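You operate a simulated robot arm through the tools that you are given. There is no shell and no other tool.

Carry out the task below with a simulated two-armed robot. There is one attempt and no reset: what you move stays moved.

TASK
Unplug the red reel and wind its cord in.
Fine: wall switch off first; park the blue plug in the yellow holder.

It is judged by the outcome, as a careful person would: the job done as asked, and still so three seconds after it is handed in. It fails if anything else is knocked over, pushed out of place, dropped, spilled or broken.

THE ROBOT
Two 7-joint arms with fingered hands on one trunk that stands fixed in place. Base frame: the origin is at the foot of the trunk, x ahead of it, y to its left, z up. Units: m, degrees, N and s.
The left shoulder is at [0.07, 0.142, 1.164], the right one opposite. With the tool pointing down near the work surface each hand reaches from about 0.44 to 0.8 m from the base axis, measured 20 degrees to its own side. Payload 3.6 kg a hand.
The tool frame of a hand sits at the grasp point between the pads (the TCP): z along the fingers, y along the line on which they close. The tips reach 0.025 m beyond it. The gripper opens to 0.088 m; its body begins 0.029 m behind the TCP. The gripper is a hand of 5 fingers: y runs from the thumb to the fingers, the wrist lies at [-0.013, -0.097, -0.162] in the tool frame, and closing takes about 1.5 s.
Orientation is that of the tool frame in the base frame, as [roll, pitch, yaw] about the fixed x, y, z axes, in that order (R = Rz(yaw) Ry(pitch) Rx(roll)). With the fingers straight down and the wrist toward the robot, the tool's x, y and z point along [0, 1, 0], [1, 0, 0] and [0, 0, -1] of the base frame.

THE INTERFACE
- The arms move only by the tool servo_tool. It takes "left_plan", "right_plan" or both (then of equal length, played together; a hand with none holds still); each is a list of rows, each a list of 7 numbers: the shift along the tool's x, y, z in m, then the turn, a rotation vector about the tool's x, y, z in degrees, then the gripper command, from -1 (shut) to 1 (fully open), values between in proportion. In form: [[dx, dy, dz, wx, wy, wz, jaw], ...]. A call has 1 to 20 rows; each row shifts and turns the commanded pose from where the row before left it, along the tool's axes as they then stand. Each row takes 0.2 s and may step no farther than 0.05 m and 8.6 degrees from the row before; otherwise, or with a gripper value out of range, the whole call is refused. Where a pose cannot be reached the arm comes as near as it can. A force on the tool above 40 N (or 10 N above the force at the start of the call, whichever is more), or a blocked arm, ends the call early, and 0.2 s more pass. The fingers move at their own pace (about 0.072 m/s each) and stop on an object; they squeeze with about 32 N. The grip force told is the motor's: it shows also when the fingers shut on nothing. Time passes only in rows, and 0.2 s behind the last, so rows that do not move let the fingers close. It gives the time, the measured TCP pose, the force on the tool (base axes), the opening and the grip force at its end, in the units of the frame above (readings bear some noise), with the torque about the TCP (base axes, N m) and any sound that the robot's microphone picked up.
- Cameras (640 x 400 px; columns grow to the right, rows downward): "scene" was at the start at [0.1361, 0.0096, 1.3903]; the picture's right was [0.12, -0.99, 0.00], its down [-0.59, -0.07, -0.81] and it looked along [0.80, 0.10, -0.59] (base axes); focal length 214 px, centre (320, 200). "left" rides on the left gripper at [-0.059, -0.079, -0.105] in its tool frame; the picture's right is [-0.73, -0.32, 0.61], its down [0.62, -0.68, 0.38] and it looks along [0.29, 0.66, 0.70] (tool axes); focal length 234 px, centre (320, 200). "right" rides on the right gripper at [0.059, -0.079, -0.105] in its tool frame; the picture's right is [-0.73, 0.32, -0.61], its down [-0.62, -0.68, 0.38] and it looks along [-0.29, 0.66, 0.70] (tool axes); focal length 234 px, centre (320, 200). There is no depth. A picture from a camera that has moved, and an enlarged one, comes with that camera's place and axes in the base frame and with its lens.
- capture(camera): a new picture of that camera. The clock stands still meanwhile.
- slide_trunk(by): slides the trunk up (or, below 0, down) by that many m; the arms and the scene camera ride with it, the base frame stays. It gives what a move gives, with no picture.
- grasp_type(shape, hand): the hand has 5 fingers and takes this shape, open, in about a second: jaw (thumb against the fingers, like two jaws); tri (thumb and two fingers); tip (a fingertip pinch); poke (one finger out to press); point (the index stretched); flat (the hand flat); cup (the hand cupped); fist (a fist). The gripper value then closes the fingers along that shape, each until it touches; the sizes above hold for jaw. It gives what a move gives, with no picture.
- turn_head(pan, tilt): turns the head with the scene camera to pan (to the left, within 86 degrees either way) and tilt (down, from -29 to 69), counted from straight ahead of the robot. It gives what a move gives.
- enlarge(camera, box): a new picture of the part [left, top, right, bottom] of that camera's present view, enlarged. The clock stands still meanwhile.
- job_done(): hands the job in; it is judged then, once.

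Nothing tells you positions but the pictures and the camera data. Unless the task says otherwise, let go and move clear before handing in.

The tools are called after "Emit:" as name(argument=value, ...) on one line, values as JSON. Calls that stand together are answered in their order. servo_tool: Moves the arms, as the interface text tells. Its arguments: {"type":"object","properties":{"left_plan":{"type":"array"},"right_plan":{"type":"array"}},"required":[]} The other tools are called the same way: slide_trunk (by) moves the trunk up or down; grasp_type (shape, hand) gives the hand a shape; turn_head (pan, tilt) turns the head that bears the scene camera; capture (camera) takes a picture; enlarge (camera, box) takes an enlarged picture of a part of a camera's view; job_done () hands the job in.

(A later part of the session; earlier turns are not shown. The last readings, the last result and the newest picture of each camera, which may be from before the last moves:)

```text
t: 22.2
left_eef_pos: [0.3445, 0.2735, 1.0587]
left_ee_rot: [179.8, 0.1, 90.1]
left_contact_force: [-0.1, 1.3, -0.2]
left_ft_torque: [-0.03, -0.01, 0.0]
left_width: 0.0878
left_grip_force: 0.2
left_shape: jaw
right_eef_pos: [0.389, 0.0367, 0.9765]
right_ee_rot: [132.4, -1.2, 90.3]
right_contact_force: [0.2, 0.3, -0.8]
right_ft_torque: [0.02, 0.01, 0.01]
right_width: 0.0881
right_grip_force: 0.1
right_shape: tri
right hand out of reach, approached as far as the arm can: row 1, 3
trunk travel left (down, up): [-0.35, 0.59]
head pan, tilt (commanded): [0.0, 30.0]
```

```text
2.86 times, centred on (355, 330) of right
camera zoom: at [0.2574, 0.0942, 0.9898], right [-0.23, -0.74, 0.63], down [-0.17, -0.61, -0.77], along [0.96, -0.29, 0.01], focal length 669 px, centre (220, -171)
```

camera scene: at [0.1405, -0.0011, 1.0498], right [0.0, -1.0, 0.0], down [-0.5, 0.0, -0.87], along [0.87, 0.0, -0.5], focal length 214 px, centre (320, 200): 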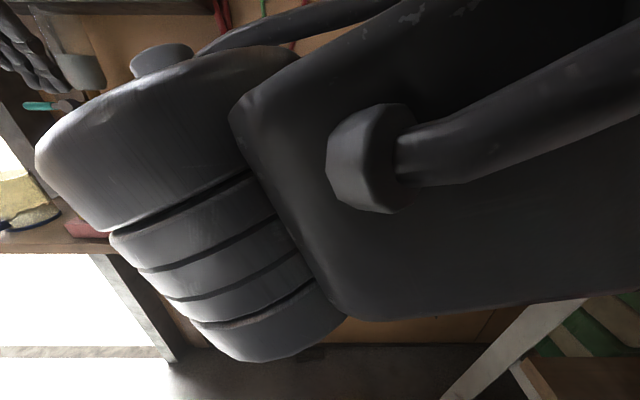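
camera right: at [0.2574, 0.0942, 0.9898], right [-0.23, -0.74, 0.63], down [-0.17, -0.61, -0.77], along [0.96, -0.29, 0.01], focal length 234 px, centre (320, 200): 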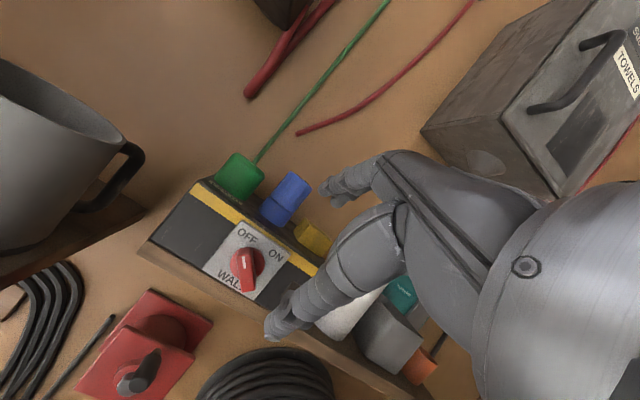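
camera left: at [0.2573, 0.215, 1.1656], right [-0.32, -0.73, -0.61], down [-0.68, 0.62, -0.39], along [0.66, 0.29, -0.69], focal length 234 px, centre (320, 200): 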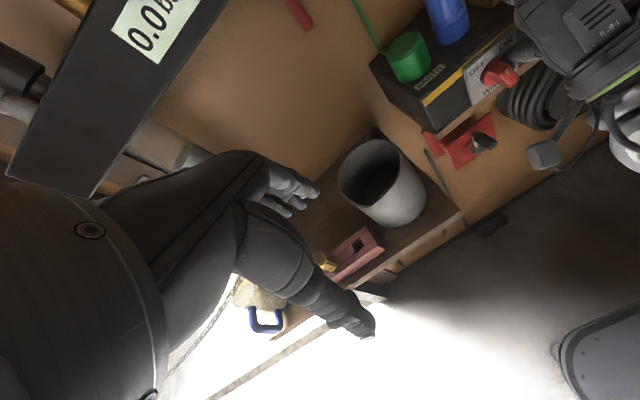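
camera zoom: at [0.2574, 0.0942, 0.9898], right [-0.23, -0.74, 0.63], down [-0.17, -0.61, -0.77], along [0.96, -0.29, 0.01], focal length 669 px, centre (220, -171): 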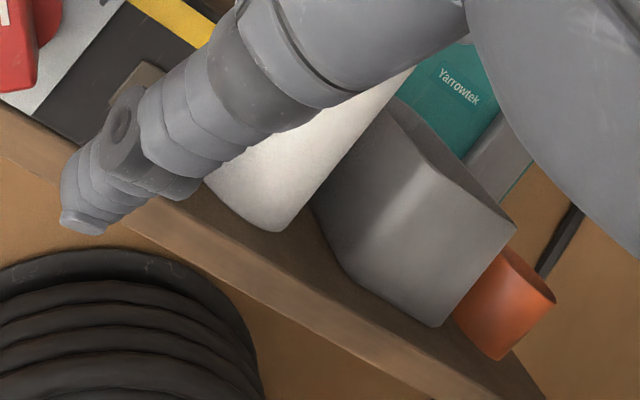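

The switch is now at OFF, the lamp is dark, and everything else still stands in place. Next: return the hand to fingers-down and raise the trunk for picking up the blue plug.

Emit:
servo_tool(right_plan=[[0, 0.0087, -0.035, 0, 0, 0, 1], [0, 0, 0, 8, 0, 0, 1], [0, 0, 0, 8, 0, 0, 1], [0, 0, 0, 8, 0, 0, 1], [0, 0, 0, 8, 0, 0, 1], [0, 0, 0, 8, 0, 0, 1], [0, 0, 0, 7.6, 0, 0, 1], [0, 0, 0, 0, 0, 0, 1]])

Emit:
slide_trunk(by=0.2)

Emit:
capture(camera="scene")

Emit:
capture(camera="right")

```text
t: 24.0
left_eef_pos: [0.3448, 0.2741, 1.0594]
left_ee_rot: [179.8, 0.1, 90.0]
left_contact_force: [-0.6, 0.5, -0.6]
left_ft_torque: [0.0, 0.01, 0.01]
left_width: 0.0879
left_grip_force: 0.0
left_shape: jaw
right_eef_pos: [0.3672, 0.0348, 1.0075]
right_ee_rot: [179.9, -1.3, 90.3]
right_contact_force: [0.3, 0.4, -0.7]
right_ft_torque: [0.03, -0.02, -0.01]
right_width: 0.0881
right_grip_force: 0.1
right_shape: tri
trunk travel left (down, up): [-0.35, 0.59]
head pan, tilt (commanded): [0.0, 30.0]
```

```text
t: 26.2
left_eef_pos: [0.3439, 0.2742, 1.26]
left_ee_rot: [179.9, 0.1, 90.1]
left_contact_force: [0.1, 0.1, -0.5]
left_ft_torque: [-0.02, 0.03, -0.02]
left_width: 0.0882
left_grip_force: 0.1
left_shape: jaw
right_eef_pos: [0.368, 0.0348, 1.2078]
right_ee_rot: [179.8, -1.3, 90.2]
right_contact_force: [0.1, 0.5, 0.1]
right_ft_torque: [-0.01, -0.03, 0.0]
right_width: 0.088
right_grip_force: 0.1
right_shape: tri
trunk travel left (down, up): [-0.55, 0.39]
head pan, tilt (commanded): [0.0, 30.0]
```

```text
taken
camera scene: at [0.1397, -0.0008, 1.2498], right [0.0, -1.0, 0.0], down [-0.5, 0.0, -0.87], along [0.87, 0.0, -0.5], focal length 214 px, centre (320, 200)
```

scene: 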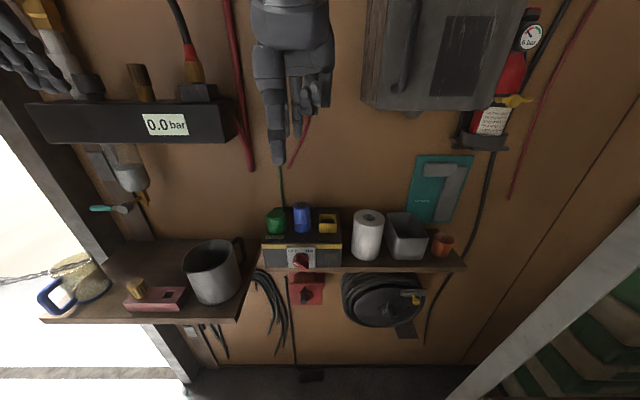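

```text
taken
camera right: at [0.289, 0.0908, 1.3128], right [0.32, -0.74, 0.59], down [-0.68, -0.62, -0.4], along [0.66, -0.27, -0.7], focal length 234 px, centre (320, 200)
```

right: 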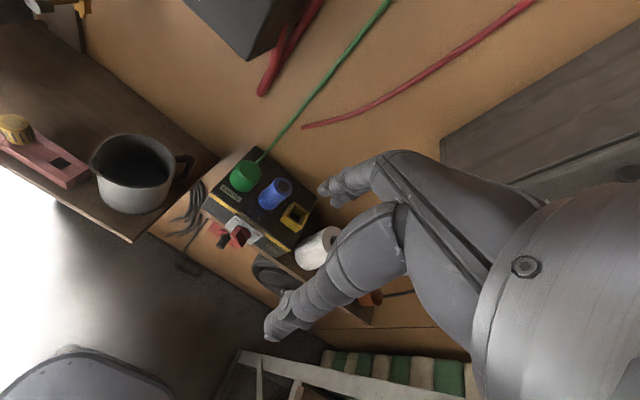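

All still in place and the lamp is off. I'll zoom on the plugs and holder to get their positions.

Emit:
enlarge(camera="scene", box=[255, 190, 350, 275])

Emit:
enlarge(camera="right", box=[200, 130, 340, 270])

```text
4.71 times, centred on (302, 232) of scene
camera zoom: at [0.1397, -0.0008, 1.2498], right [0.0, -1.0, 0.0], down [-0.5, 0.0, -0.87], along [0.87, 0.0, -0.5], focal length 1009 px, centre (402, 47)
```

zoom: 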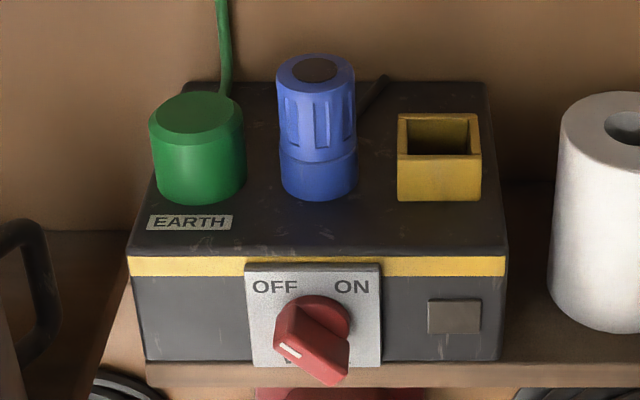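

```text
2.86 times, centred on (270, 200) of right
camera zoom: at [0.289, 0.0908, 1.3128], right [0.32, -0.74, 0.59], down [-0.68, -0.62, -0.4], along [0.66, -0.27, -0.7], focal length 669 px, centre (463, 200)
```

zoom: 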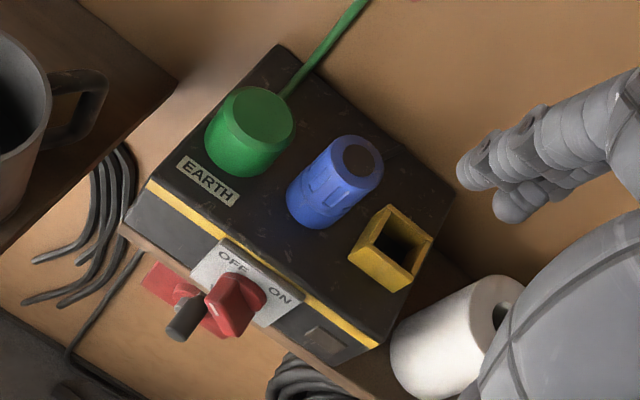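

The switch mark is at OFF with lamp dark. Blue plug axis ≈ [0.562, 0.042], top z≈0.993 (plug/collar joint at z≈0.954, box top 0.928); yellow holder centre ≈ [0.562, −0.019], top z≈0.954. I'll bring the right hand above the blue plug.

Emit:
servo_tool(right_plan=[[0.0, 0, 0.03, 0, -1.3, 0, 1], [0.0, 0, 0.03, 0, 0, 0, 1], [0.0, 0.02, 0.03, 0, 0, 0, 1], [0.002, 0.035, 0.02, 0, 0, 0, 1], [0.002, 0.035, 0, 0, 0, 0, 1], [0.002, 0.035, 0, 0, 0, 0, 1], [0.001, 0.035, 0, 0, 0, 0, 1], [0, 0.034, 0, 0, 0, 0, 1], [0, 0, 0, 0, 0, 0, 1]])

Emit:
capture(camera="right")

Emit:
capture(camera="scene")

```text
t: 28.2
left_eef_pos: [0.3442, 0.2743, 1.2593]
left_ee_rot: [179.7, 0.1, 90.1]
left_contact_force: [-0.4, -0.1, 0.3]
left_ft_torque: [0.0, 0.0, -0.02]
left_width: 0.0874
left_grip_force: 0.0
left_shape: jaw
right_eef_pos: [0.5609, 0.045, 1.1004]
right_ee_rot: [179.7, 0.0, 90.2]
right_contact_force: [-0.3, 0.3, 0.6]
right_ft_torque: [0.02, 0.0, -0.01]
right_width: 0.0881
right_grip_force: 0.1
right_shape: tri
trunk travel left (down, up): [-0.55, 0.39]
head pan, tilt (commanded): [0.0, 30.0]
```

```text
taken
camera right: at [0.481, 0.1028, 1.2046], right [0.32, -0.72, 0.61], down [-0.68, -0.63, -0.39], along [0.66, -0.29, -0.69], focal length 234 px, centre (320, 200)
```

right: 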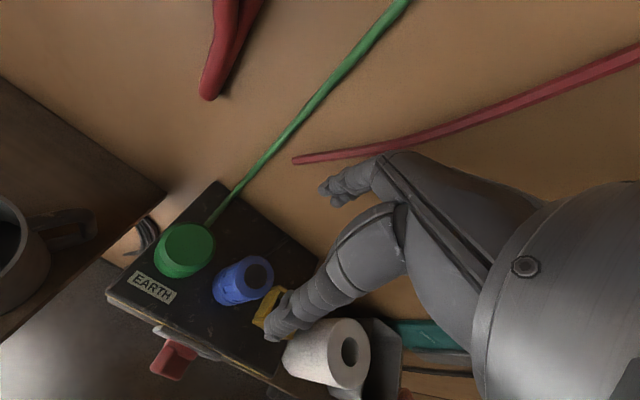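

```text
taken
camera scene: at [0.1391, -0.0011, 1.25], right [0.0, -1.0, 0.0], down [-0.5, 0.0, -0.87], along [0.87, 0.0, -0.5], focal length 214 px, centre (320, 200)
```

scene: 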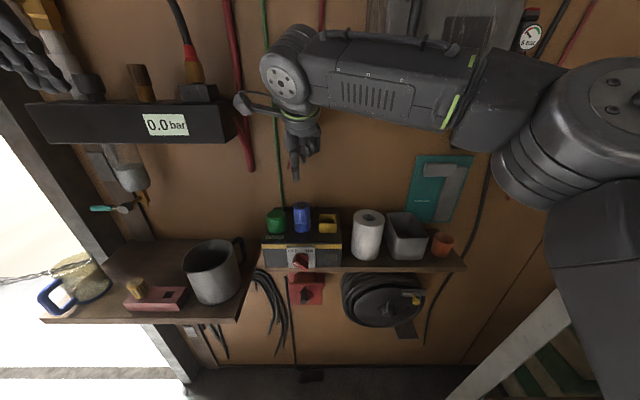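

Emit:
enlarge(camera="right", box=[100, 170, 340, 390])

```text
1.82 times, centred on (220, 280) of right
camera zoom: at [0.481, 0.1028, 1.2046], right [0.32, -0.72, 0.61], down [-0.68, -0.63, -0.39], along [0.66, -0.29, -0.69], focal length 426 px, centre (502, 54)
```

zoom: 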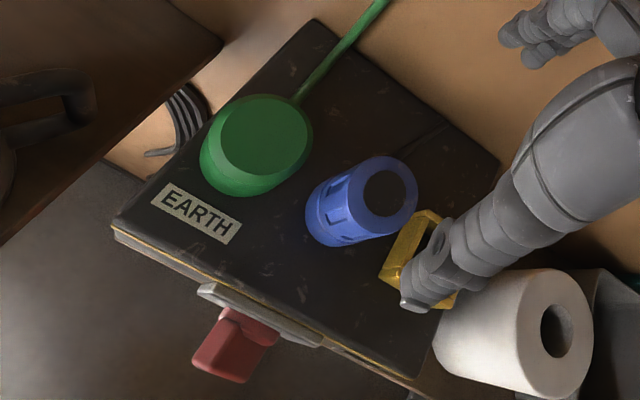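

The close view refines the plug axis to about [0.555, 0.041], top z≈0.997. I'll correct and descend part of the way, then re-check alignment.

Emit:
servo_tool(right_plan=[[-0.004, -0.006, 0, 0, 0, 0, 1], [0, 0, 0.03, 0, 0, 0, 1], [0, 0, 0.03, 0, 0, 0, 1], [0, 0, 0.01, 0, 0, 0, 1], [0, 0, 0, 0, 0, 0, 1]])

Emit:
capture(camera="right")

Emit:
enlarge(camera="scene", box=[240, 130, 370, 270])

```text
t: 29.4
left_eef_pos: [0.3454, 0.2735, 1.2591]
left_ee_rot: [179.8, 0.0, 90.0]
left_contact_force: [-0.4, -0.3, -0.2]
left_ft_torque: [-0.02, 0.01, -0.01]
left_width: 0.0876
left_grip_force: 0.1
left_shape: jaw
right_eef_pos: [0.5568, 0.039, 1.0275]
right_ee_rot: [179.8, 0.0, 90.3]
right_contact_force: [-0.2, -0.6, 0.2]
right_ft_torque: [-0.04, 0.01, 0.02]
right_width: 0.0879
right_grip_force: 0.0
right_shape: tri
trunk travel left (down, up): [-0.55, 0.39]
head pan, tilt (commanded): [0.0, 30.0]
```

```text
taken
camera right: at [0.4769, 0.098, 1.1319], right [0.32, -0.72, 0.61], down [-0.68, -0.63, -0.39], along [0.66, -0.29, -0.69], focal length 234 px, centre (320, 200)
```

right: 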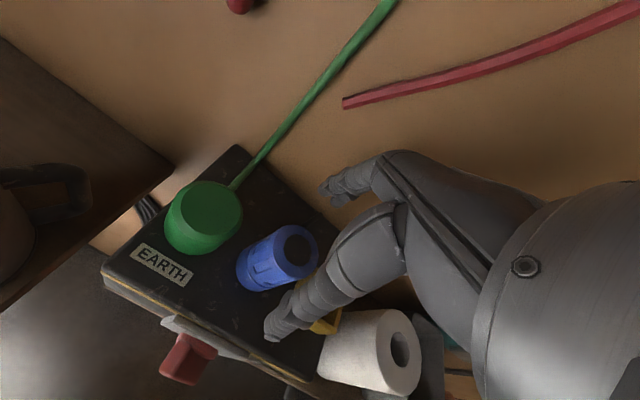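

```text
2.86 times, centred on (305, 200) of scene
camera zoom: at [0.1398, -0.0008, 1.2499], right [0.0, -1.0, 0.0], down [-0.5, 0.0, -0.87], along [0.87, 0.0, -0.5], focal length 613 px, centre (363, 200)
```

zoom: 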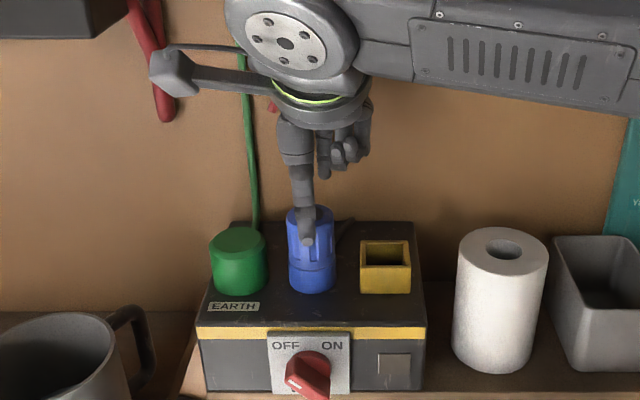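

Alignment over the plug is within about a millimetre. Descending to grip height and closing.

Emit:
servo_tool(right_plan=[[-0.0, -0.001, 0.015, 0, 0, 0, 1], [0, 0, 0.015, 0, 0, 0, 1], [0, 0, 0.012, 0, 0, 0, 1], [0, 0, 0, 0, 0, 0, 1]])

Emit:
capture(camera="right")

Emit:
enlarge(camera="scene", box=[240, 150, 370, 290])

```text
t: 30.4
left_eef_pos: [0.3433, 0.2747, 1.26]
left_ee_rot: [179.8, 0.0, 90.0]
left_contact_force: [-1.2, 0.0, -0.3]
left_ft_torque: [0.01, -0.02, 0.0]
left_width: 0.0876
left_grip_force: 0.1
left_shape: jaw
right_eef_pos: [0.5557, 0.0377, 0.9859]
right_ee_rot: [179.8, 0.0, 90.1]
right_contact_force: [-0.2, 0.0, 0.2]
right_ft_torque: [0.0, -0.03, 0.02]
right_width: 0.0879
right_grip_force: 0.0
right_shape: tri
trunk travel left (down, up): [-0.55, 0.39]
head pan, tilt (commanded): [0.0, 30.0]
```

```text
taken
camera right: at [0.4765, 0.0955, 1.09], right [0.32, -0.72, 0.61], down [-0.68, -0.63, -0.39], along [0.66, -0.29, -0.69], focal length 234 px, centre (320, 200)
```

right: 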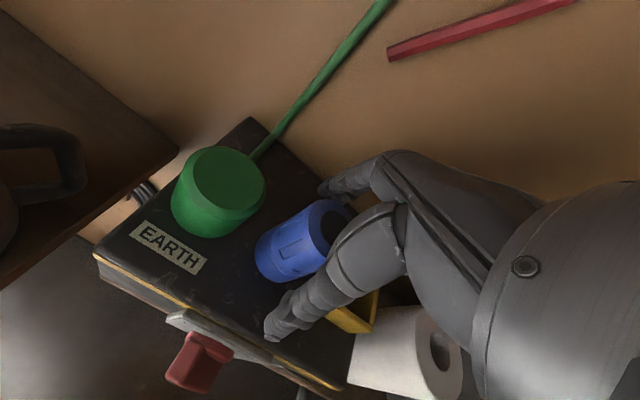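

```text
2.86 times, centred on (305, 220) of scene
camera zoom: at [0.1396, -0.0008, 1.2499], right [0.0, -1.0, 0.0], down [-0.5, 0.0, -0.87], along [0.87, 0.0, -0.5], focal length 613 px, centre (363, 143)
```

zoom: 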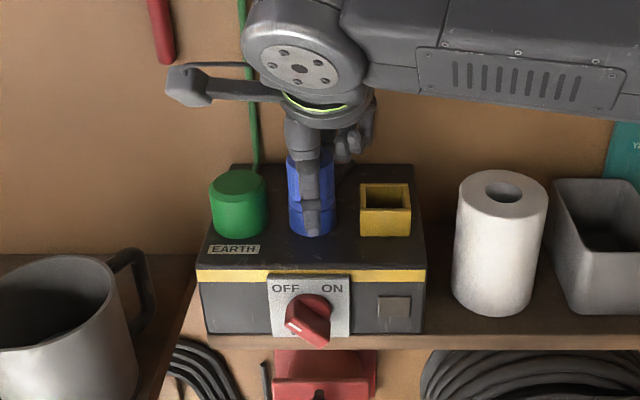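

The plug sits between thumb and fingers; I'll raise 4 mm to stay clear of the collar, centre in y, and close.

Emit:
servo_tool(right_plan=[[0.003, 0, -0.004, 0, 0, 0, 1], [0, 0, 0, 0, 0, 0, 0.5], [0, 0, 0, 0, 0, 0, 0.2], [0, 0, 0, 0, 0, 0, -0.1], [0, 0, 0, 0, 0, 0, -0.4], [0, 0, 0, 0, 0, 0, -0.7], [0, 0, 0, 0, 0, 0, -1], [0, 0, 0, 0, 0, 0, -1], [0, 0, 0, 0, 0, 0, -1], [0, 0, 0, 0, 0, 0, -1]])

Emit:
capture(camera="right")

Emit:
enlarge(camera="scene", box=[240, 150, 370, 290])

```text
t: 32.6
left_eef_pos: [0.3446, 0.273, 1.2584]
left_ee_rot: [179.8, 0.0, 89.9]
left_contact_force: [0.6, -0.1, 0.2]
left_ft_torque: [-0.02, 0.01, 0.03]
left_width: 0.0878
left_grip_force: 0.0
left_shape: jaw
right_eef_pos: [0.556, 0.0407, 0.9897]
right_ee_rot: [179.8, 0.0, 90.3]
right_contact_force: [-3.0, -0.4, -2.5]
right_ft_torque: [-0.02, 0.08, 0.03]
right_width: 0.0297
right_grip_force: 31.9
right_shape: tri
trunk travel left (down, up): [-0.55, 0.39]
head pan, tilt (commanded): [0.0, 30.0]
```

```text
taken
camera right: at [0.4765, 0.0997, 1.0939], right [0.32, -0.72, 0.61], down [-0.68, -0.63, -0.39], along [0.66, -0.29, -0.69], focal length 234 px, centre (320, 200)
```

right: 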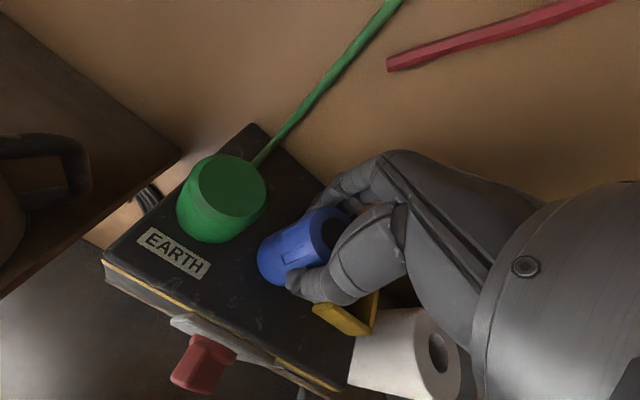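

```text
2.86 times, centred on (305, 220) of scene
camera zoom: at [0.1393, -0.0009, 1.2499], right [0.0, -1.0, 0.0], down [-0.5, 0.0, -0.87], along [0.87, 0.0, -0.5], focal length 613 px, centre (363, 143)
```

zoom: 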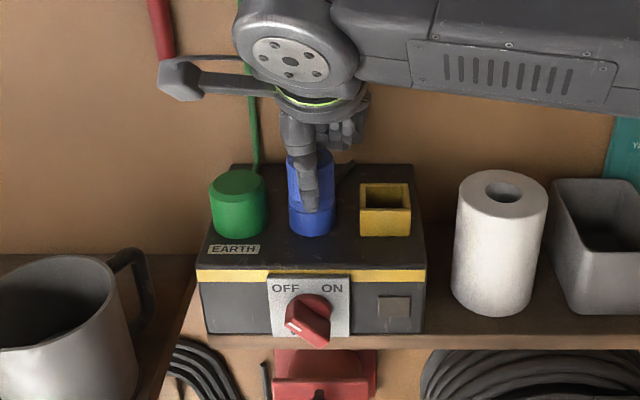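

Firm grip on the plug (about 32 N). Pulling straight up gently.

Emit:
servo_tool(right_plan=[[0, 0, -0.005, 0, 0, 0, -1], [0, 0, -0.005, 0, 0, 0, -1], [0, 0, -0.005, 0, 0, 0, -1], [0, 0, -0.005, 0, 0, 0, -1]])

Emit:
enlarge(camera="scene", box=[240, 150, 370, 290])

Emit:
capture(camera="right")

```text
t: 33.6
left_eef_pos: [0.344, 0.274, 1.2597]
left_ee_rot: [179.8, 0.1, 90.1]
left_contact_force: [-0.1, 0.1, 0.4]
left_ft_torque: [0.01, 0.02, -0.03]
left_width: 0.0879
left_grip_force: 0.1
left_shape: jaw
right_eef_pos: [0.556, 0.0423, 1.0081]
right_ee_rot: [179.8, 0.0, 90.2]
right_contact_force: [0.8, -0.6, -0.8]
right_ft_torque: [0.0, 0.04, -0.02]
right_width: 0.03
right_grip_force: 31.9
right_shape: tri
trunk travel left (down, up): [-0.55, 0.39]
head pan, tilt (commanded): [0.0, 30.0]
```

```text
2.86 times, centred on (305, 220) of scene
camera zoom: at [0.1395, -0.0008, 1.2499], right [0.0, -1.0, 0.0], down [-0.5, 0.0, -0.87], along [0.87, 0.0, -0.5], focal length 613 px, centre (363, 143)
```

zoom: 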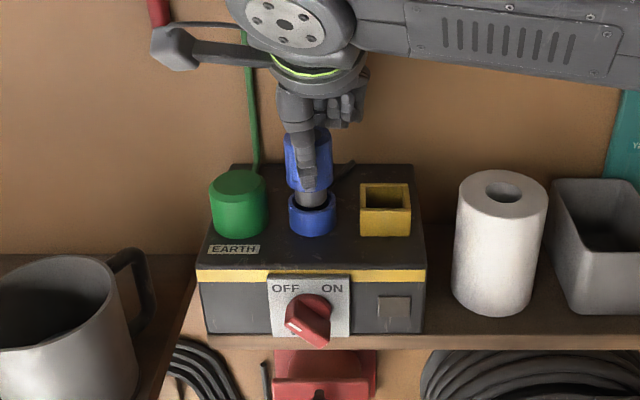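

```text
taken
camera right: at [0.4769, 0.1005, 1.1131], right [0.32, -0.72, 0.61], down [-0.68, -0.63, -0.39], along [0.66, -0.29, -0.69], focal length 234 px, centre (320, 200)
```

right: 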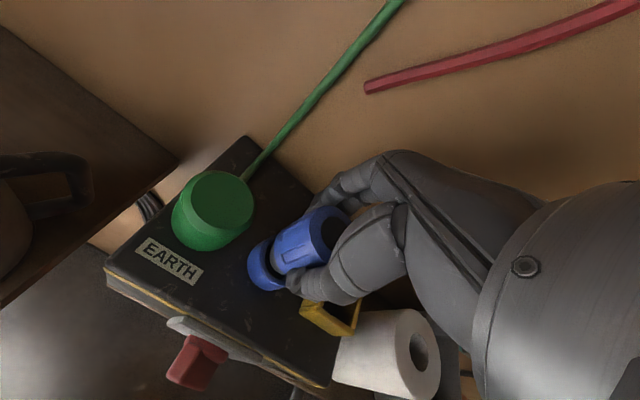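

The plug is coming out cleanly, with a round grey shank. Lifting further until it is clear.

Emit:
servo_tool(right_plan=[[0, 0, -0.01, 0, 0, 0, -1], [0, 0, -0.01, 0, 0, 0, -1], [0, 0, -0.01, 0, 0, 0, -1], [0, 0, -0.01, 0, 0, 0, -1], [0, 0, 0, 0, 0, 0, -1]])

Emit:
enlarge(camera="scene", box=[250, 150, 370, 260])

Emit:
capture(camera="right")

Emit:
capture(camera="left")

```text
t: 34.8
left_eef_pos: [0.3437, 0.2739, 1.2598]
left_ee_rot: [179.8, 0.1, 90.1]
left_contact_force: [-0.6, -0.1, 0.3]
left_ft_torque: [-0.01, -0.01, 0.02]
left_width: 0.088
left_grip_force: 0.1
left_shape: jaw
right_eef_pos: [0.5566, 0.0433, 1.0475]
right_ee_rot: [179.7, -0.1, 90.2]
right_contact_force: [-0.4, 0.1, -1.1]
right_ft_torque: [-0.01, 0.0, -0.03]
right_width: 0.0295
right_grip_force: 31.6
right_shape: tri
trunk travel left (down, up): [-0.55, 0.39]
head pan, tilt (commanded): [0.0, 30.0]
```

```text
3.64 times, centred on (310, 205) of scene
camera zoom: at [0.1399, -0.0009, 1.2499], right [0.0, -1.0, 0.0], down [-0.5, 0.0, -0.87], along [0.87, 0.0, -0.5], focal length 780 px, centre (356, 182)
```

zoom: 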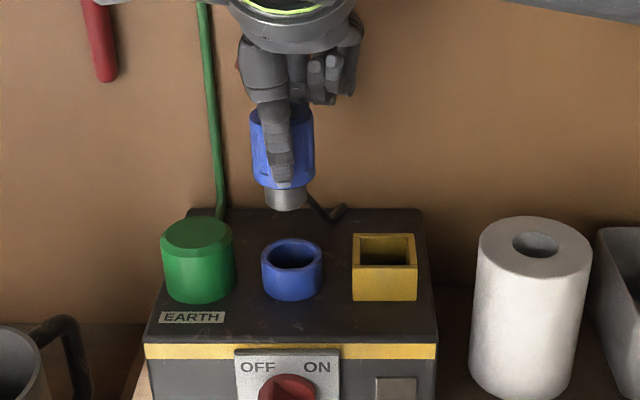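

```text
taken
camera right: at [0.4773, 0.1015, 1.1526], right [0.32, -0.72, 0.61], down [-0.68, -0.63, -0.39], along [0.66, -0.29, -0.69], focal length 234 px, centre (320, 200)
```

right: 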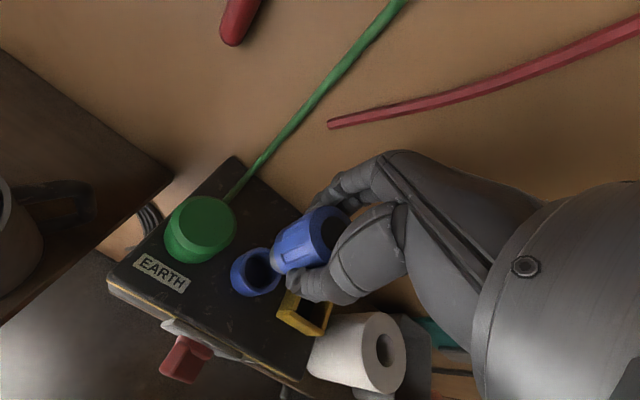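

```text
taken
camera left: at [0.2655, 0.2158, 1.3639], right [-0.32, -0.73, -0.61], down [-0.68, 0.62, -0.39], along [0.66, 0.29, -0.69], focal length 234 px, centre (320, 200)
```

left: 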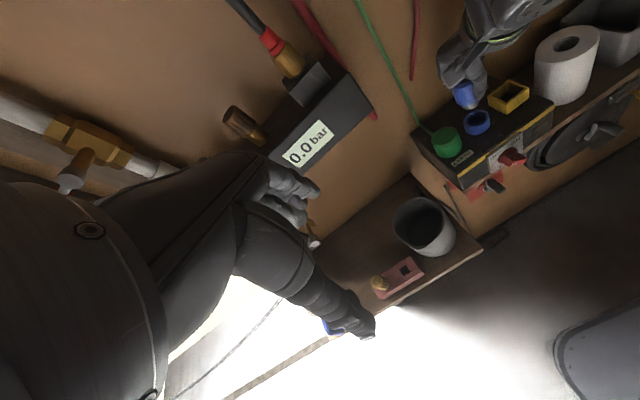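

The plug is fully out and its shank bottom is about 3 cm above the holder rim. I'll measure the holder precisely relative to the socket before moving across.

Emit:
enlarge(camera="scene", box=[280, 200, 335, 240])

Emit:
enlarge(camera="left", box=[420, 60, 560, 180])

Emit:
enlarge(camera="right", box=[200, 180, 360, 350])

```text
10.00 times, centred on (308, 220) of scene
camera zoom: at [0.1399, -0.0009, 1.2499], right [0.0, -1.0, 0.0], down [-0.5, 0.0, -0.87], along [0.87, 0.0, -0.5], focal length 2145 px, centre (445, 0)
```

zoom: 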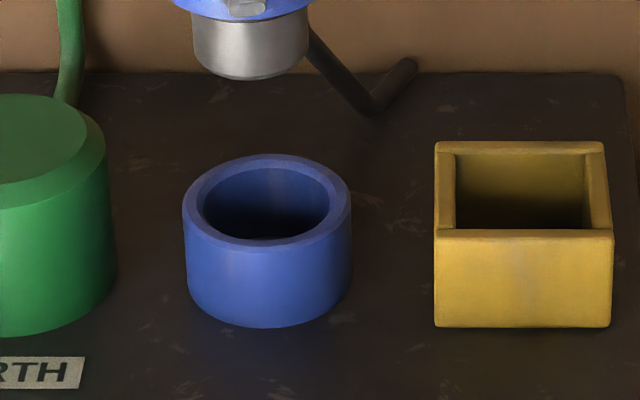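

```text
3.33 times, centred on (490, 120) of left
camera zoom: at [0.2655, 0.2158, 1.3639], right [-0.32, -0.73, -0.61], down [-0.68, 0.62, -0.39], along [0.66, 0.29, -0.69], focal length 781 px, centre (-247, 467)
```

zoom: 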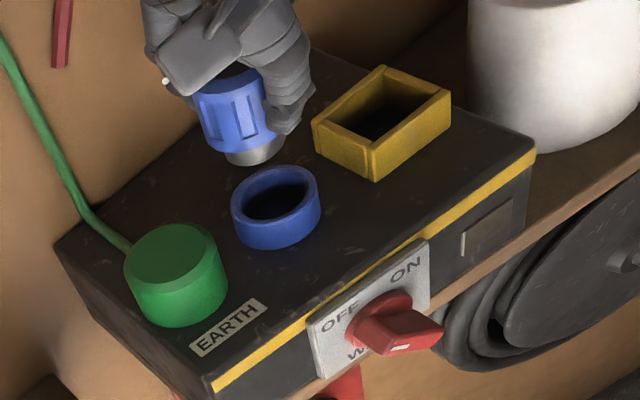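

```text
2.35 times, centred on (280, 265) of right
camera zoom: at [0.4773, 0.1015, 1.1526], right [0.32, -0.72, 0.61], down [-0.68, -0.63, -0.39], along [0.66, -0.29, -0.69], focal length 551 px, centre (414, 47)
```

zoom: 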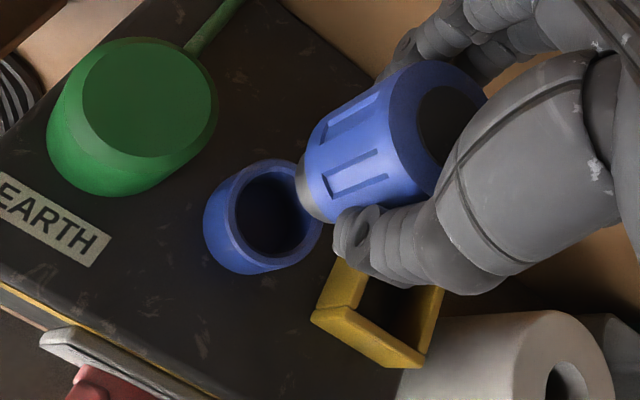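

Socket and holder share the same x; the holder centre is 0.060 m to the right (y≈−0.019). Moving the plug across at this height.

Emit:
servo_tool(right_plan=[[-0.015, 0, -0.003, 0, 0, 0, -1], [-0.018, 0, 0, 0, 0, 0, -1], [-0.018, 0, 0, 0, 0, 0, -1], [-0.0115, 0, 0, 0, 0, 0, -1], [0, 0, 0, 0, 0, 0, -1], [0, 0, 0, 0, 0, 0, -1]])

Emit:
enlarge(camera="scene", box=[290, 180, 354, 240])

Emit:
enlarge(camera="left", box=[420, 40, 580, 180])

Emit:
enlarge(camera="right", box=[200, 180, 360, 350])

```text
t: 36.2
left_eef_pos: [0.345, 0.2743, 1.2599]
left_ee_rot: [179.7, 0.1, 89.9]
left_contact_force: [-0.4, 0.7, -0.2]
left_ft_torque: [0.0, 0.02, -0.02]
left_width: 0.0877
left_grip_force: 0.1
left_shape: jaw
right_eef_pos: [0.5565, -0.0182, 1.0509]
right_ee_rot: [179.8, 0.0, 90.3]
right_contact_force: [0.4, 0.0, -0.9]
right_ft_torque: [0.0, 0.01, 0.03]
right_width: 0.0298
right_grip_force: 31.8
right_shape: tri
trunk travel left (down, up): [-0.55, 0.39]
head pan, tilt (commanded): [0.0, 30.0]
```

```text
6.67 times, centred on (322, 210) of scene
camera zoom: at [0.1398, -0.001, 1.2499], right [0.0, -1.0, 0.0], down [-0.5, 0.0, -0.87], along [0.87, 0.0, -0.5], focal length 1430 px, centre (307, 133)
```

zoom: 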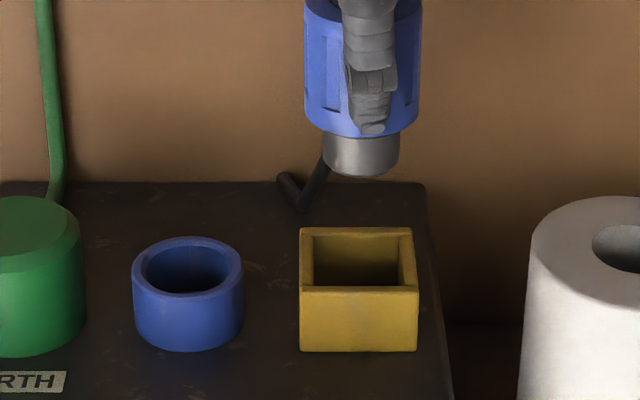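

```text
2.86 times, centred on (500, 110) of left
camera zoom: at [0.2654, 0.2156, 1.364], right [-0.32, -0.73, -0.61], down [-0.68, 0.62, -0.39], along [0.66, 0.29, -0.69], focal length 669 px, centre (-194, 457)
```

zoom: 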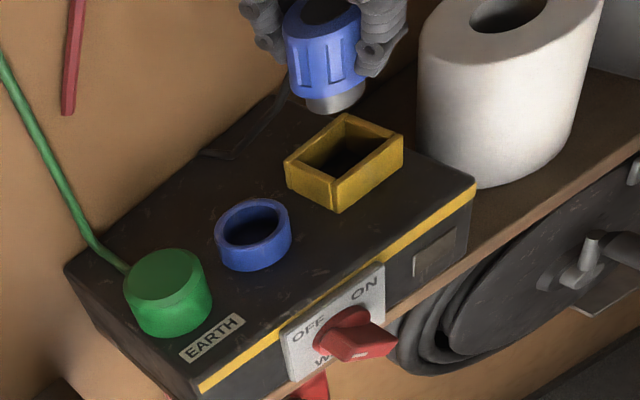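

```text
2.35 times, centred on (280, 265) of right
camera zoom: at [0.4777, 0.0393, 1.1558], right [0.32, -0.72, 0.61], down [-0.68, -0.63, -0.39], along [0.66, -0.29, -0.69], focal length 551 px, centre (414, 47)
```

zoom: 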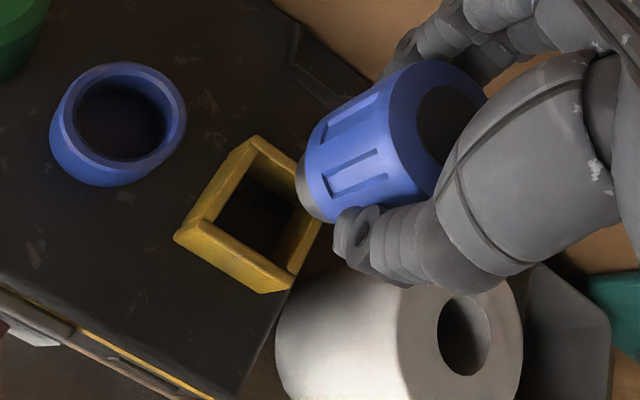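

Emit:
enlarge(camera="right", box=[210, 190, 310, 310])

Emit:
enlarge(camera="left", box=[470, 40, 550, 110])

```text
3.33 times, centred on (260, 250) of right
camera zoom: at [0.4777, 0.0393, 1.1558], right [0.32, -0.72, 0.61], down [-0.68, -0.63, -0.39], along [0.66, -0.29, -0.69], focal length 781 px, centre (520, 33)
```

zoom: 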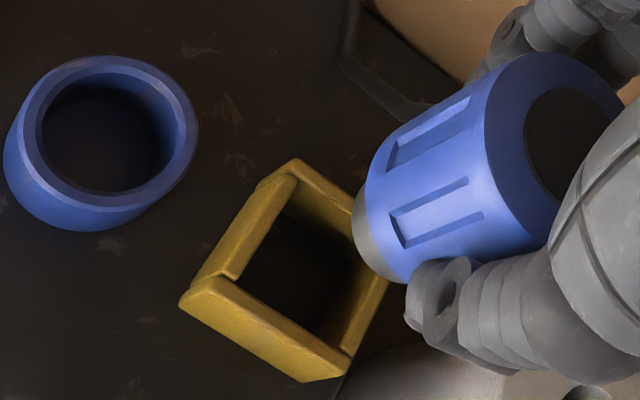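

```text
5.71 times, centred on (510, 75) of left
camera zoom: at [0.2654, 0.2156, 1.364], right [-0.32, -0.73, -0.61], down [-0.68, 0.62, -0.39], along [0.66, 0.29, -0.69], focal length 1338 px, centre (-766, 914)
```

zoom: 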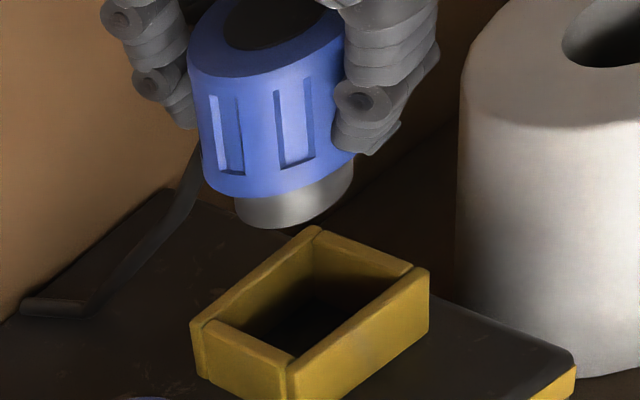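

Plug and holder line up to about a millimetre in all three views. Lowering until just above the rim, then re-checking.

Emit:
servo_tool(right_plan=[[-0.0005, -0.0005, 0.01, 0, 0, 0, -1], [0, 0, 0.01, 0, 0, 0, -1], [0, 0, 0.01, 0, 0, 0, -1], [0, 0, 0, 0, 0, 0, -1]])

Emit:
enlarge(camera="scene", box=[290, 190, 354, 240])

Emit:
enlarge(camera="left", box=[470, 40, 550, 110])

```text
t: 37.2
left_eef_pos: [0.3447, 0.2743, 1.2596]
left_ee_rot: [179.8, 0.1, 90.0]
left_contact_force: [-0.1, 0.4, 0.1]
left_ft_torque: [0.0, -0.01, -0.01]
left_width: 0.0876
left_grip_force: 0.0
left_shape: jaw
right_eef_pos: [0.5559, -0.021, 1.0213]
right_ee_rot: [179.7, -0.1, 90.2]
right_contact_force: [0.1, 0.0, -1.1]
right_ft_torque: [-0.02, 0.0, -0.01]
right_width: 0.0296
right_grip_force: 31.9
right_shape: tri
trunk travel left (down, up): [-0.55, 0.39]
head pan, tilt (commanded): [0.0, 30.0]
```

```text
8.00 times, centred on (322, 215) of scene
camera zoom: at [0.1397, -0.0009, 1.2499], right [0.0, -1.0, 0.0], down [-0.5, 0.0, -0.87], along [0.87, 0.0, -0.5], focal length 1716 px, centre (304, 80)
```

zoom: 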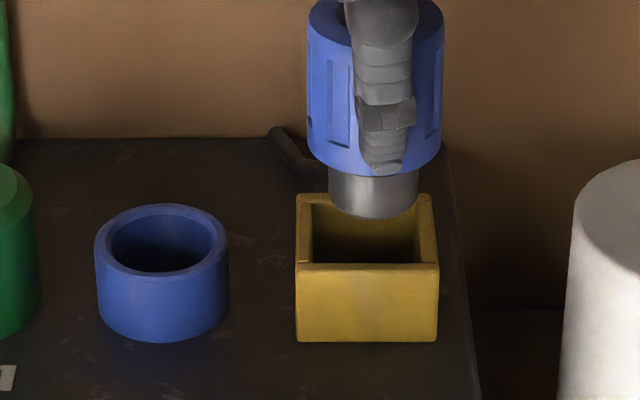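

```text
5.71 times, centred on (510, 75) of left
camera zoom: at [0.2652, 0.2158, 1.364], right [-0.32, -0.73, -0.61], down [-0.68, 0.62, -0.39], along [0.66, 0.29, -0.69], focal length 1338 px, centre (-766, 914)
```

zoom: 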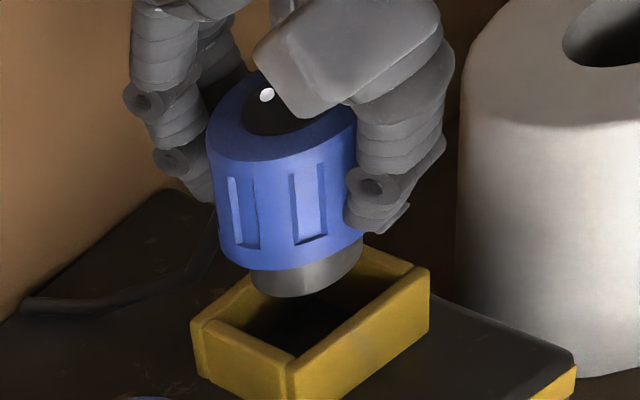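

The hand sagged ~2.5 mm to the right; correcting before insertion.

Emit:
servo_tool(right_plan=[[0.0025, 0.0015, 0, 0, 0, 0, -1], [0, 0, 0, 0, 0, 0, -1], [0, 0, 0, 0, 0, 0, -1]])

Emit:
enlarge(camera="scene", box=[290, 190, 354, 240])

Emit:
enlarge(camera="left", box=[470, 40, 550, 110])

```text
t: 38.0
left_eef_pos: [0.3437, 0.2746, 1.259]
left_ee_rot: [179.7, 0.1, 89.9]
left_contact_force: [1.2, 0.7, 0.7]
left_ft_torque: [0.02, -0.01, 0.0]
left_width: 0.0876
left_grip_force: 0.1
left_shape: jaw
right_eef_pos: [0.5565, -0.0178, 1.0223]
right_ee_rot: [179.8, 0.0, 90.3]
right_contact_force: [-0.2, 0.0, -0.1]
right_ft_torque: [0.03, 0.0, -0.03]
right_width: 0.0297
right_grip_force: 32.0
right_shape: tri
trunk travel left (down, up): [-0.55, 0.39]
head pan, tilt (commanded): [0.0, 30.0]
```

```text
8.00 times, centred on (322, 215) of scene
camera zoom: at [0.1398, -0.0008, 1.2499], right [0.0, -1.0, 0.0], down [-0.5, 0.0, -0.87], along [0.87, 0.0, -0.5], focal length 1716 px, centre (304, 80)
```

zoom: 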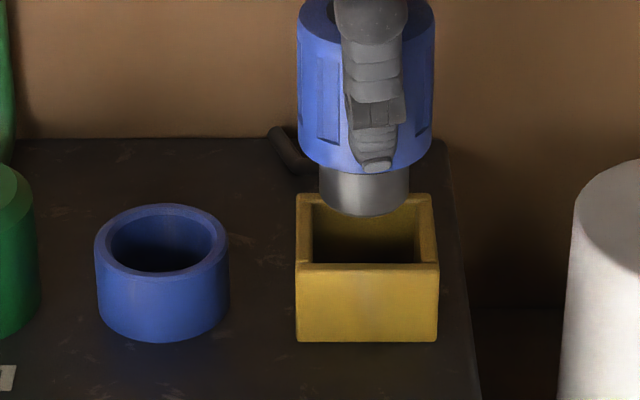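

```text
5.71 times, centred on (510, 75) of left
camera zoom: at [0.2654, 0.2159, 1.3639], right [-0.32, -0.73, -0.61], down [-0.68, 0.62, -0.39], along [0.66, 0.29, -0.69], focal length 1338 px, centre (-766, 914)
```

zoom: 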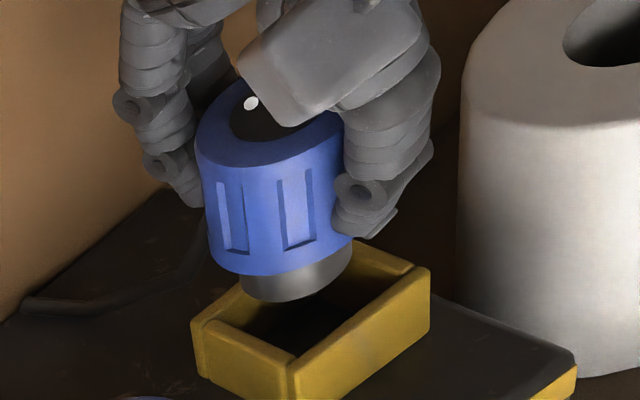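

Aligned now. Lowering slowly into the holder.

Emit:
servo_tool(right_plan=[[-0.0003, -0.0008, 0.006, 0, 0, 0, -1], [0, 0, 0.006, 0, 0, 0, -1], [0, 0, 0.005, 0, 0, 0, -1], [0, 0, 0.005, 0, 0, 0, -1]])

Emit:
enlarge(camera="scene", box=[290, 190, 354, 240])

Emit:
enlarge(camera="left", box=[470, 40, 550, 110])

```text
t: 39.0
left_eef_pos: [0.3443, 0.2735, 1.2604]
left_ee_rot: [179.8, 0.1, 90.0]
left_contact_force: [0.0, 0.6, 1.0]
left_ft_torque: [0.01, 0.01, 0.0]
left_width: 0.0876
left_grip_force: 0.1
left_shape: jaw
right_eef_pos: [0.5567, -0.0176, 0.9989]
right_ee_rot: [179.8, 0.1, 90.3]
right_contact_force: [0.8, -0.4, -0.8]
right_ft_torque: [0.04, 0.01, -0.02]
right_width: 0.0299
right_grip_force: 32.0
right_shape: tri
trunk travel left (down, up): [-0.55, 0.39]
head pan, tilt (commanded): [0.0, 30.0]
```

```text
8.00 times, centred on (322, 215) of scene
camera zoom: at [0.14, -0.001, 1.2499], right [0.0, -1.0, 0.0], down [-0.5, 0.0, -0.87], along [0.87, 0.0, -0.5], focal length 1716 px, centre (304, 80)
```

zoom: 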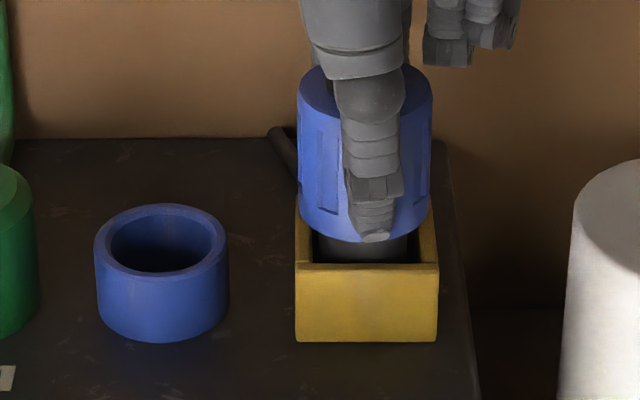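

```text
5.71 times, centred on (510, 75) of left
camera zoom: at [0.2656, 0.2157, 1.3639], right [-0.32, -0.73, -0.61], down [-0.68, 0.62, -0.39], along [0.66, 0.29, -0.69], focal length 1338 px, centre (-766, 914)
```

zoom: 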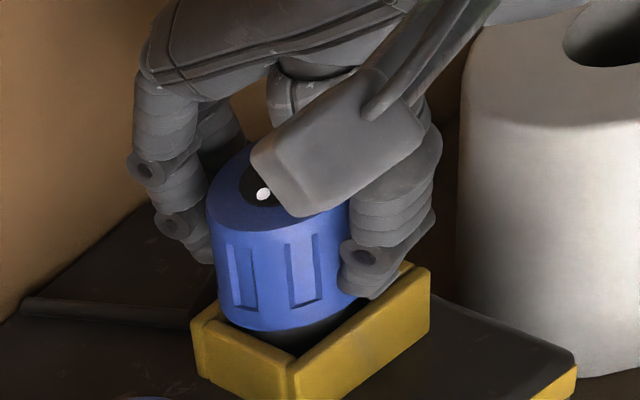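

The shank is entering the holder freely. Continuing down until it seats.

Emit:
servo_tool(right_plan=[[0, 0, 0.003, 0, 0, 0, -1], [0, 0, 0.003, 0, 0, 0, -1], [0, 0, 0.003, 0, 0, 0, -1], [0, 0, 0.002, 0, 0, 0, -1], [0, 0, 0, 0, 0, 0, -1]])

Emit:
enlarge(camera="scene", box=[290, 190, 354, 240])

Emit:
enlarge(camera="left", box=[470, 40, 550, 110])

```text
t: 40.2
left_eef_pos: [0.3416, 0.2736, 1.2604]
left_ee_rot: [179.5, 0.1, 90.0]
left_contact_force: [-0.2, -1.0, -0.8]
left_ft_torque: [0.02, -0.05, -0.03]
left_width: 0.0876
left_grip_force: 0.2
left_shape: jaw
right_eef_pos: [0.5529, -0.0196, 0.9936]
right_ee_rot: [179.4, -0.1, 90.2]
right_contact_force: [6.1, -1.9, 33.6]
right_ft_torque: [0.0, -0.35, -0.06]
right_width: 0.0329
right_grip_force: 32.5
right_shape: tri
trunk travel left (down, up): [-0.55, 0.39]
head pan, tilt (commanded): [0.0, 30.0]
```

```text
8.00 times, centred on (322, 215) of scene
camera zoom: at [0.1364, -0.0012, 1.2507], right [0.0, -1.0, 0.0], down [-0.5, 0.0, -0.87], along [0.87, 0.0, -0.5], focal length 1716 px, centre (304, 80)
```

zoom: 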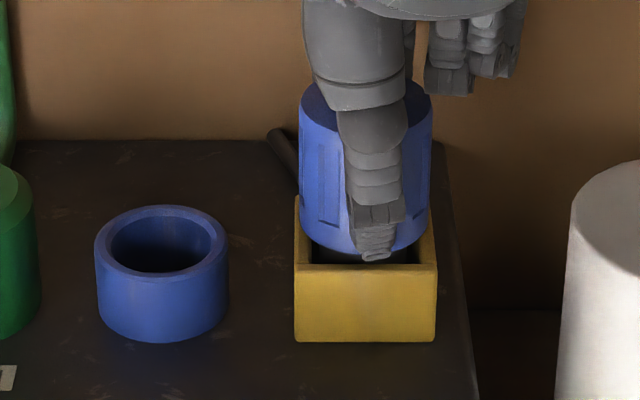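

```text
5.71 times, centred on (510, 75) of left
camera zoom: at [0.2617, 0.2154, 1.3652], right [-0.32, -0.73, -0.61], down [-0.68, 0.62, -0.39], along [0.66, 0.29, -0.69], focal length 1338 px, centre (-766, 914)
```

zoom: 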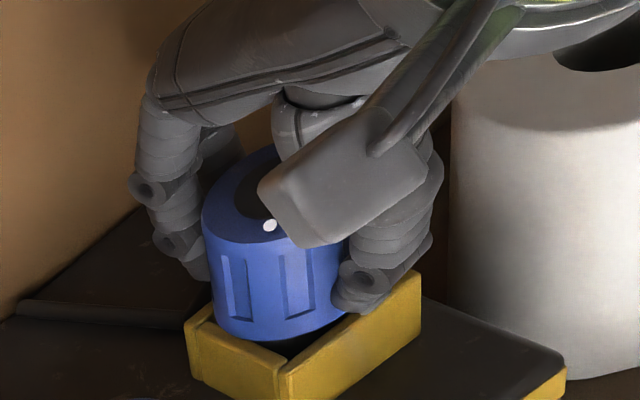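

There's 34 N of upward force with the plug about 4 mm above where it would fully seat. I'll look closely at what's touching.

Emit:
enlarge(camera="right", box=[230, 180, 350, 310])

Emit:
enlarge(camera="scene", box=[310, 205, 345, 235])

```text
3.08 times, centred on (290, 245) of right
camera zoom: at [0.4743, 0.0391, 1.0972], right [0.32, -0.73, 0.61], down [-0.68, -0.63, -0.39], along [0.66, -0.29, -0.69], focal length 720 px, centre (412, 62)
```

zoom: 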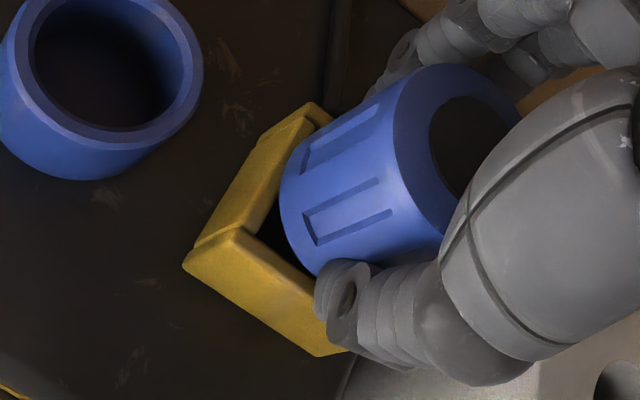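

```text
13.33 times, centred on (328, 220) of scene
camera zoom: at [0.1364, -0.0012, 1.2507], right [0.0, -1.0, 0.0], down [-0.5, 0.0, -0.87], along [0.87, 0.0, -0.5], focal length 2860 px, centre (220, -67)
```

zoom: 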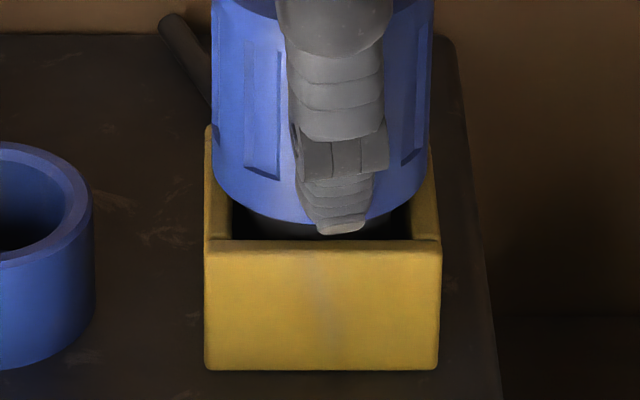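

Emit:
servo_tool(right_plan=[[0, 0, -0.003, 0, 0, 0, -1], [0, 0, -0.003, 0, 0, 0, -1], [0, 0, 0, 0, 0, 0, -1]])

Emit:
enlarge(camera="scene", box=[310, 205, 345, 235])

Emit:
enlarge(camera="left", box=[480, 60, 540, 110])

```text
t: 41.0
left_eef_pos: [0.3428, 0.274, 1.2591]
left_ee_rot: [179.7, 0.0, 90.0]
left_contact_force: [-0.3, 0.4, 1.1]
left_ft_torque: [-0.03, -0.02, -0.04]
left_width: 0.0877
left_grip_force: 0.1
left_shape: jaw
right_eef_pos: [0.5555, -0.0196, 0.9939]
right_ee_rot: [179.8, 0.1, 90.3]
right_contact_force: [1.7, -2.3, 6.6]
right_ft_torque: [-0.06, -0.11, -0.03]
right_width: 0.0322
right_grip_force: 31.6
right_shape: tri
trunk travel left (down, up): [-0.55, 0.39]
head pan, tilt (commanded): [0.0, 30.0]
```

```text
13.33 times, centred on (328, 220) of scene
camera zoom: at [0.1387, -0.0015, 1.2498], right [0.0, -1.0, 0.0], down [-0.5, 0.0, -0.87], along [0.87, 0.0, -0.5], focal length 2860 px, centre (220, -67)
```

zoom: 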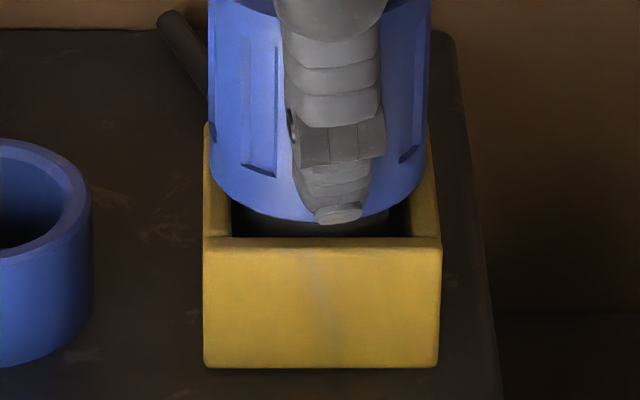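

```text
8.00 times, centred on (510, 85) of left
camera zoom: at [0.2642, 0.2151, 1.364], right [-0.32, -0.73, -0.61], down [-0.68, 0.62, -0.39], along [0.66, 0.29, -0.69], focal length 1873 px, centre (-1200, 1120)
```

zoom: 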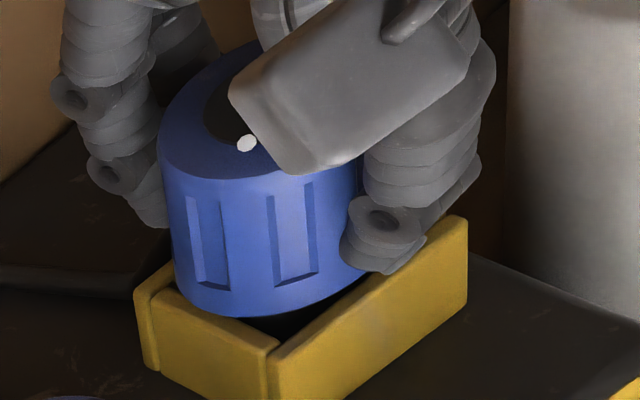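

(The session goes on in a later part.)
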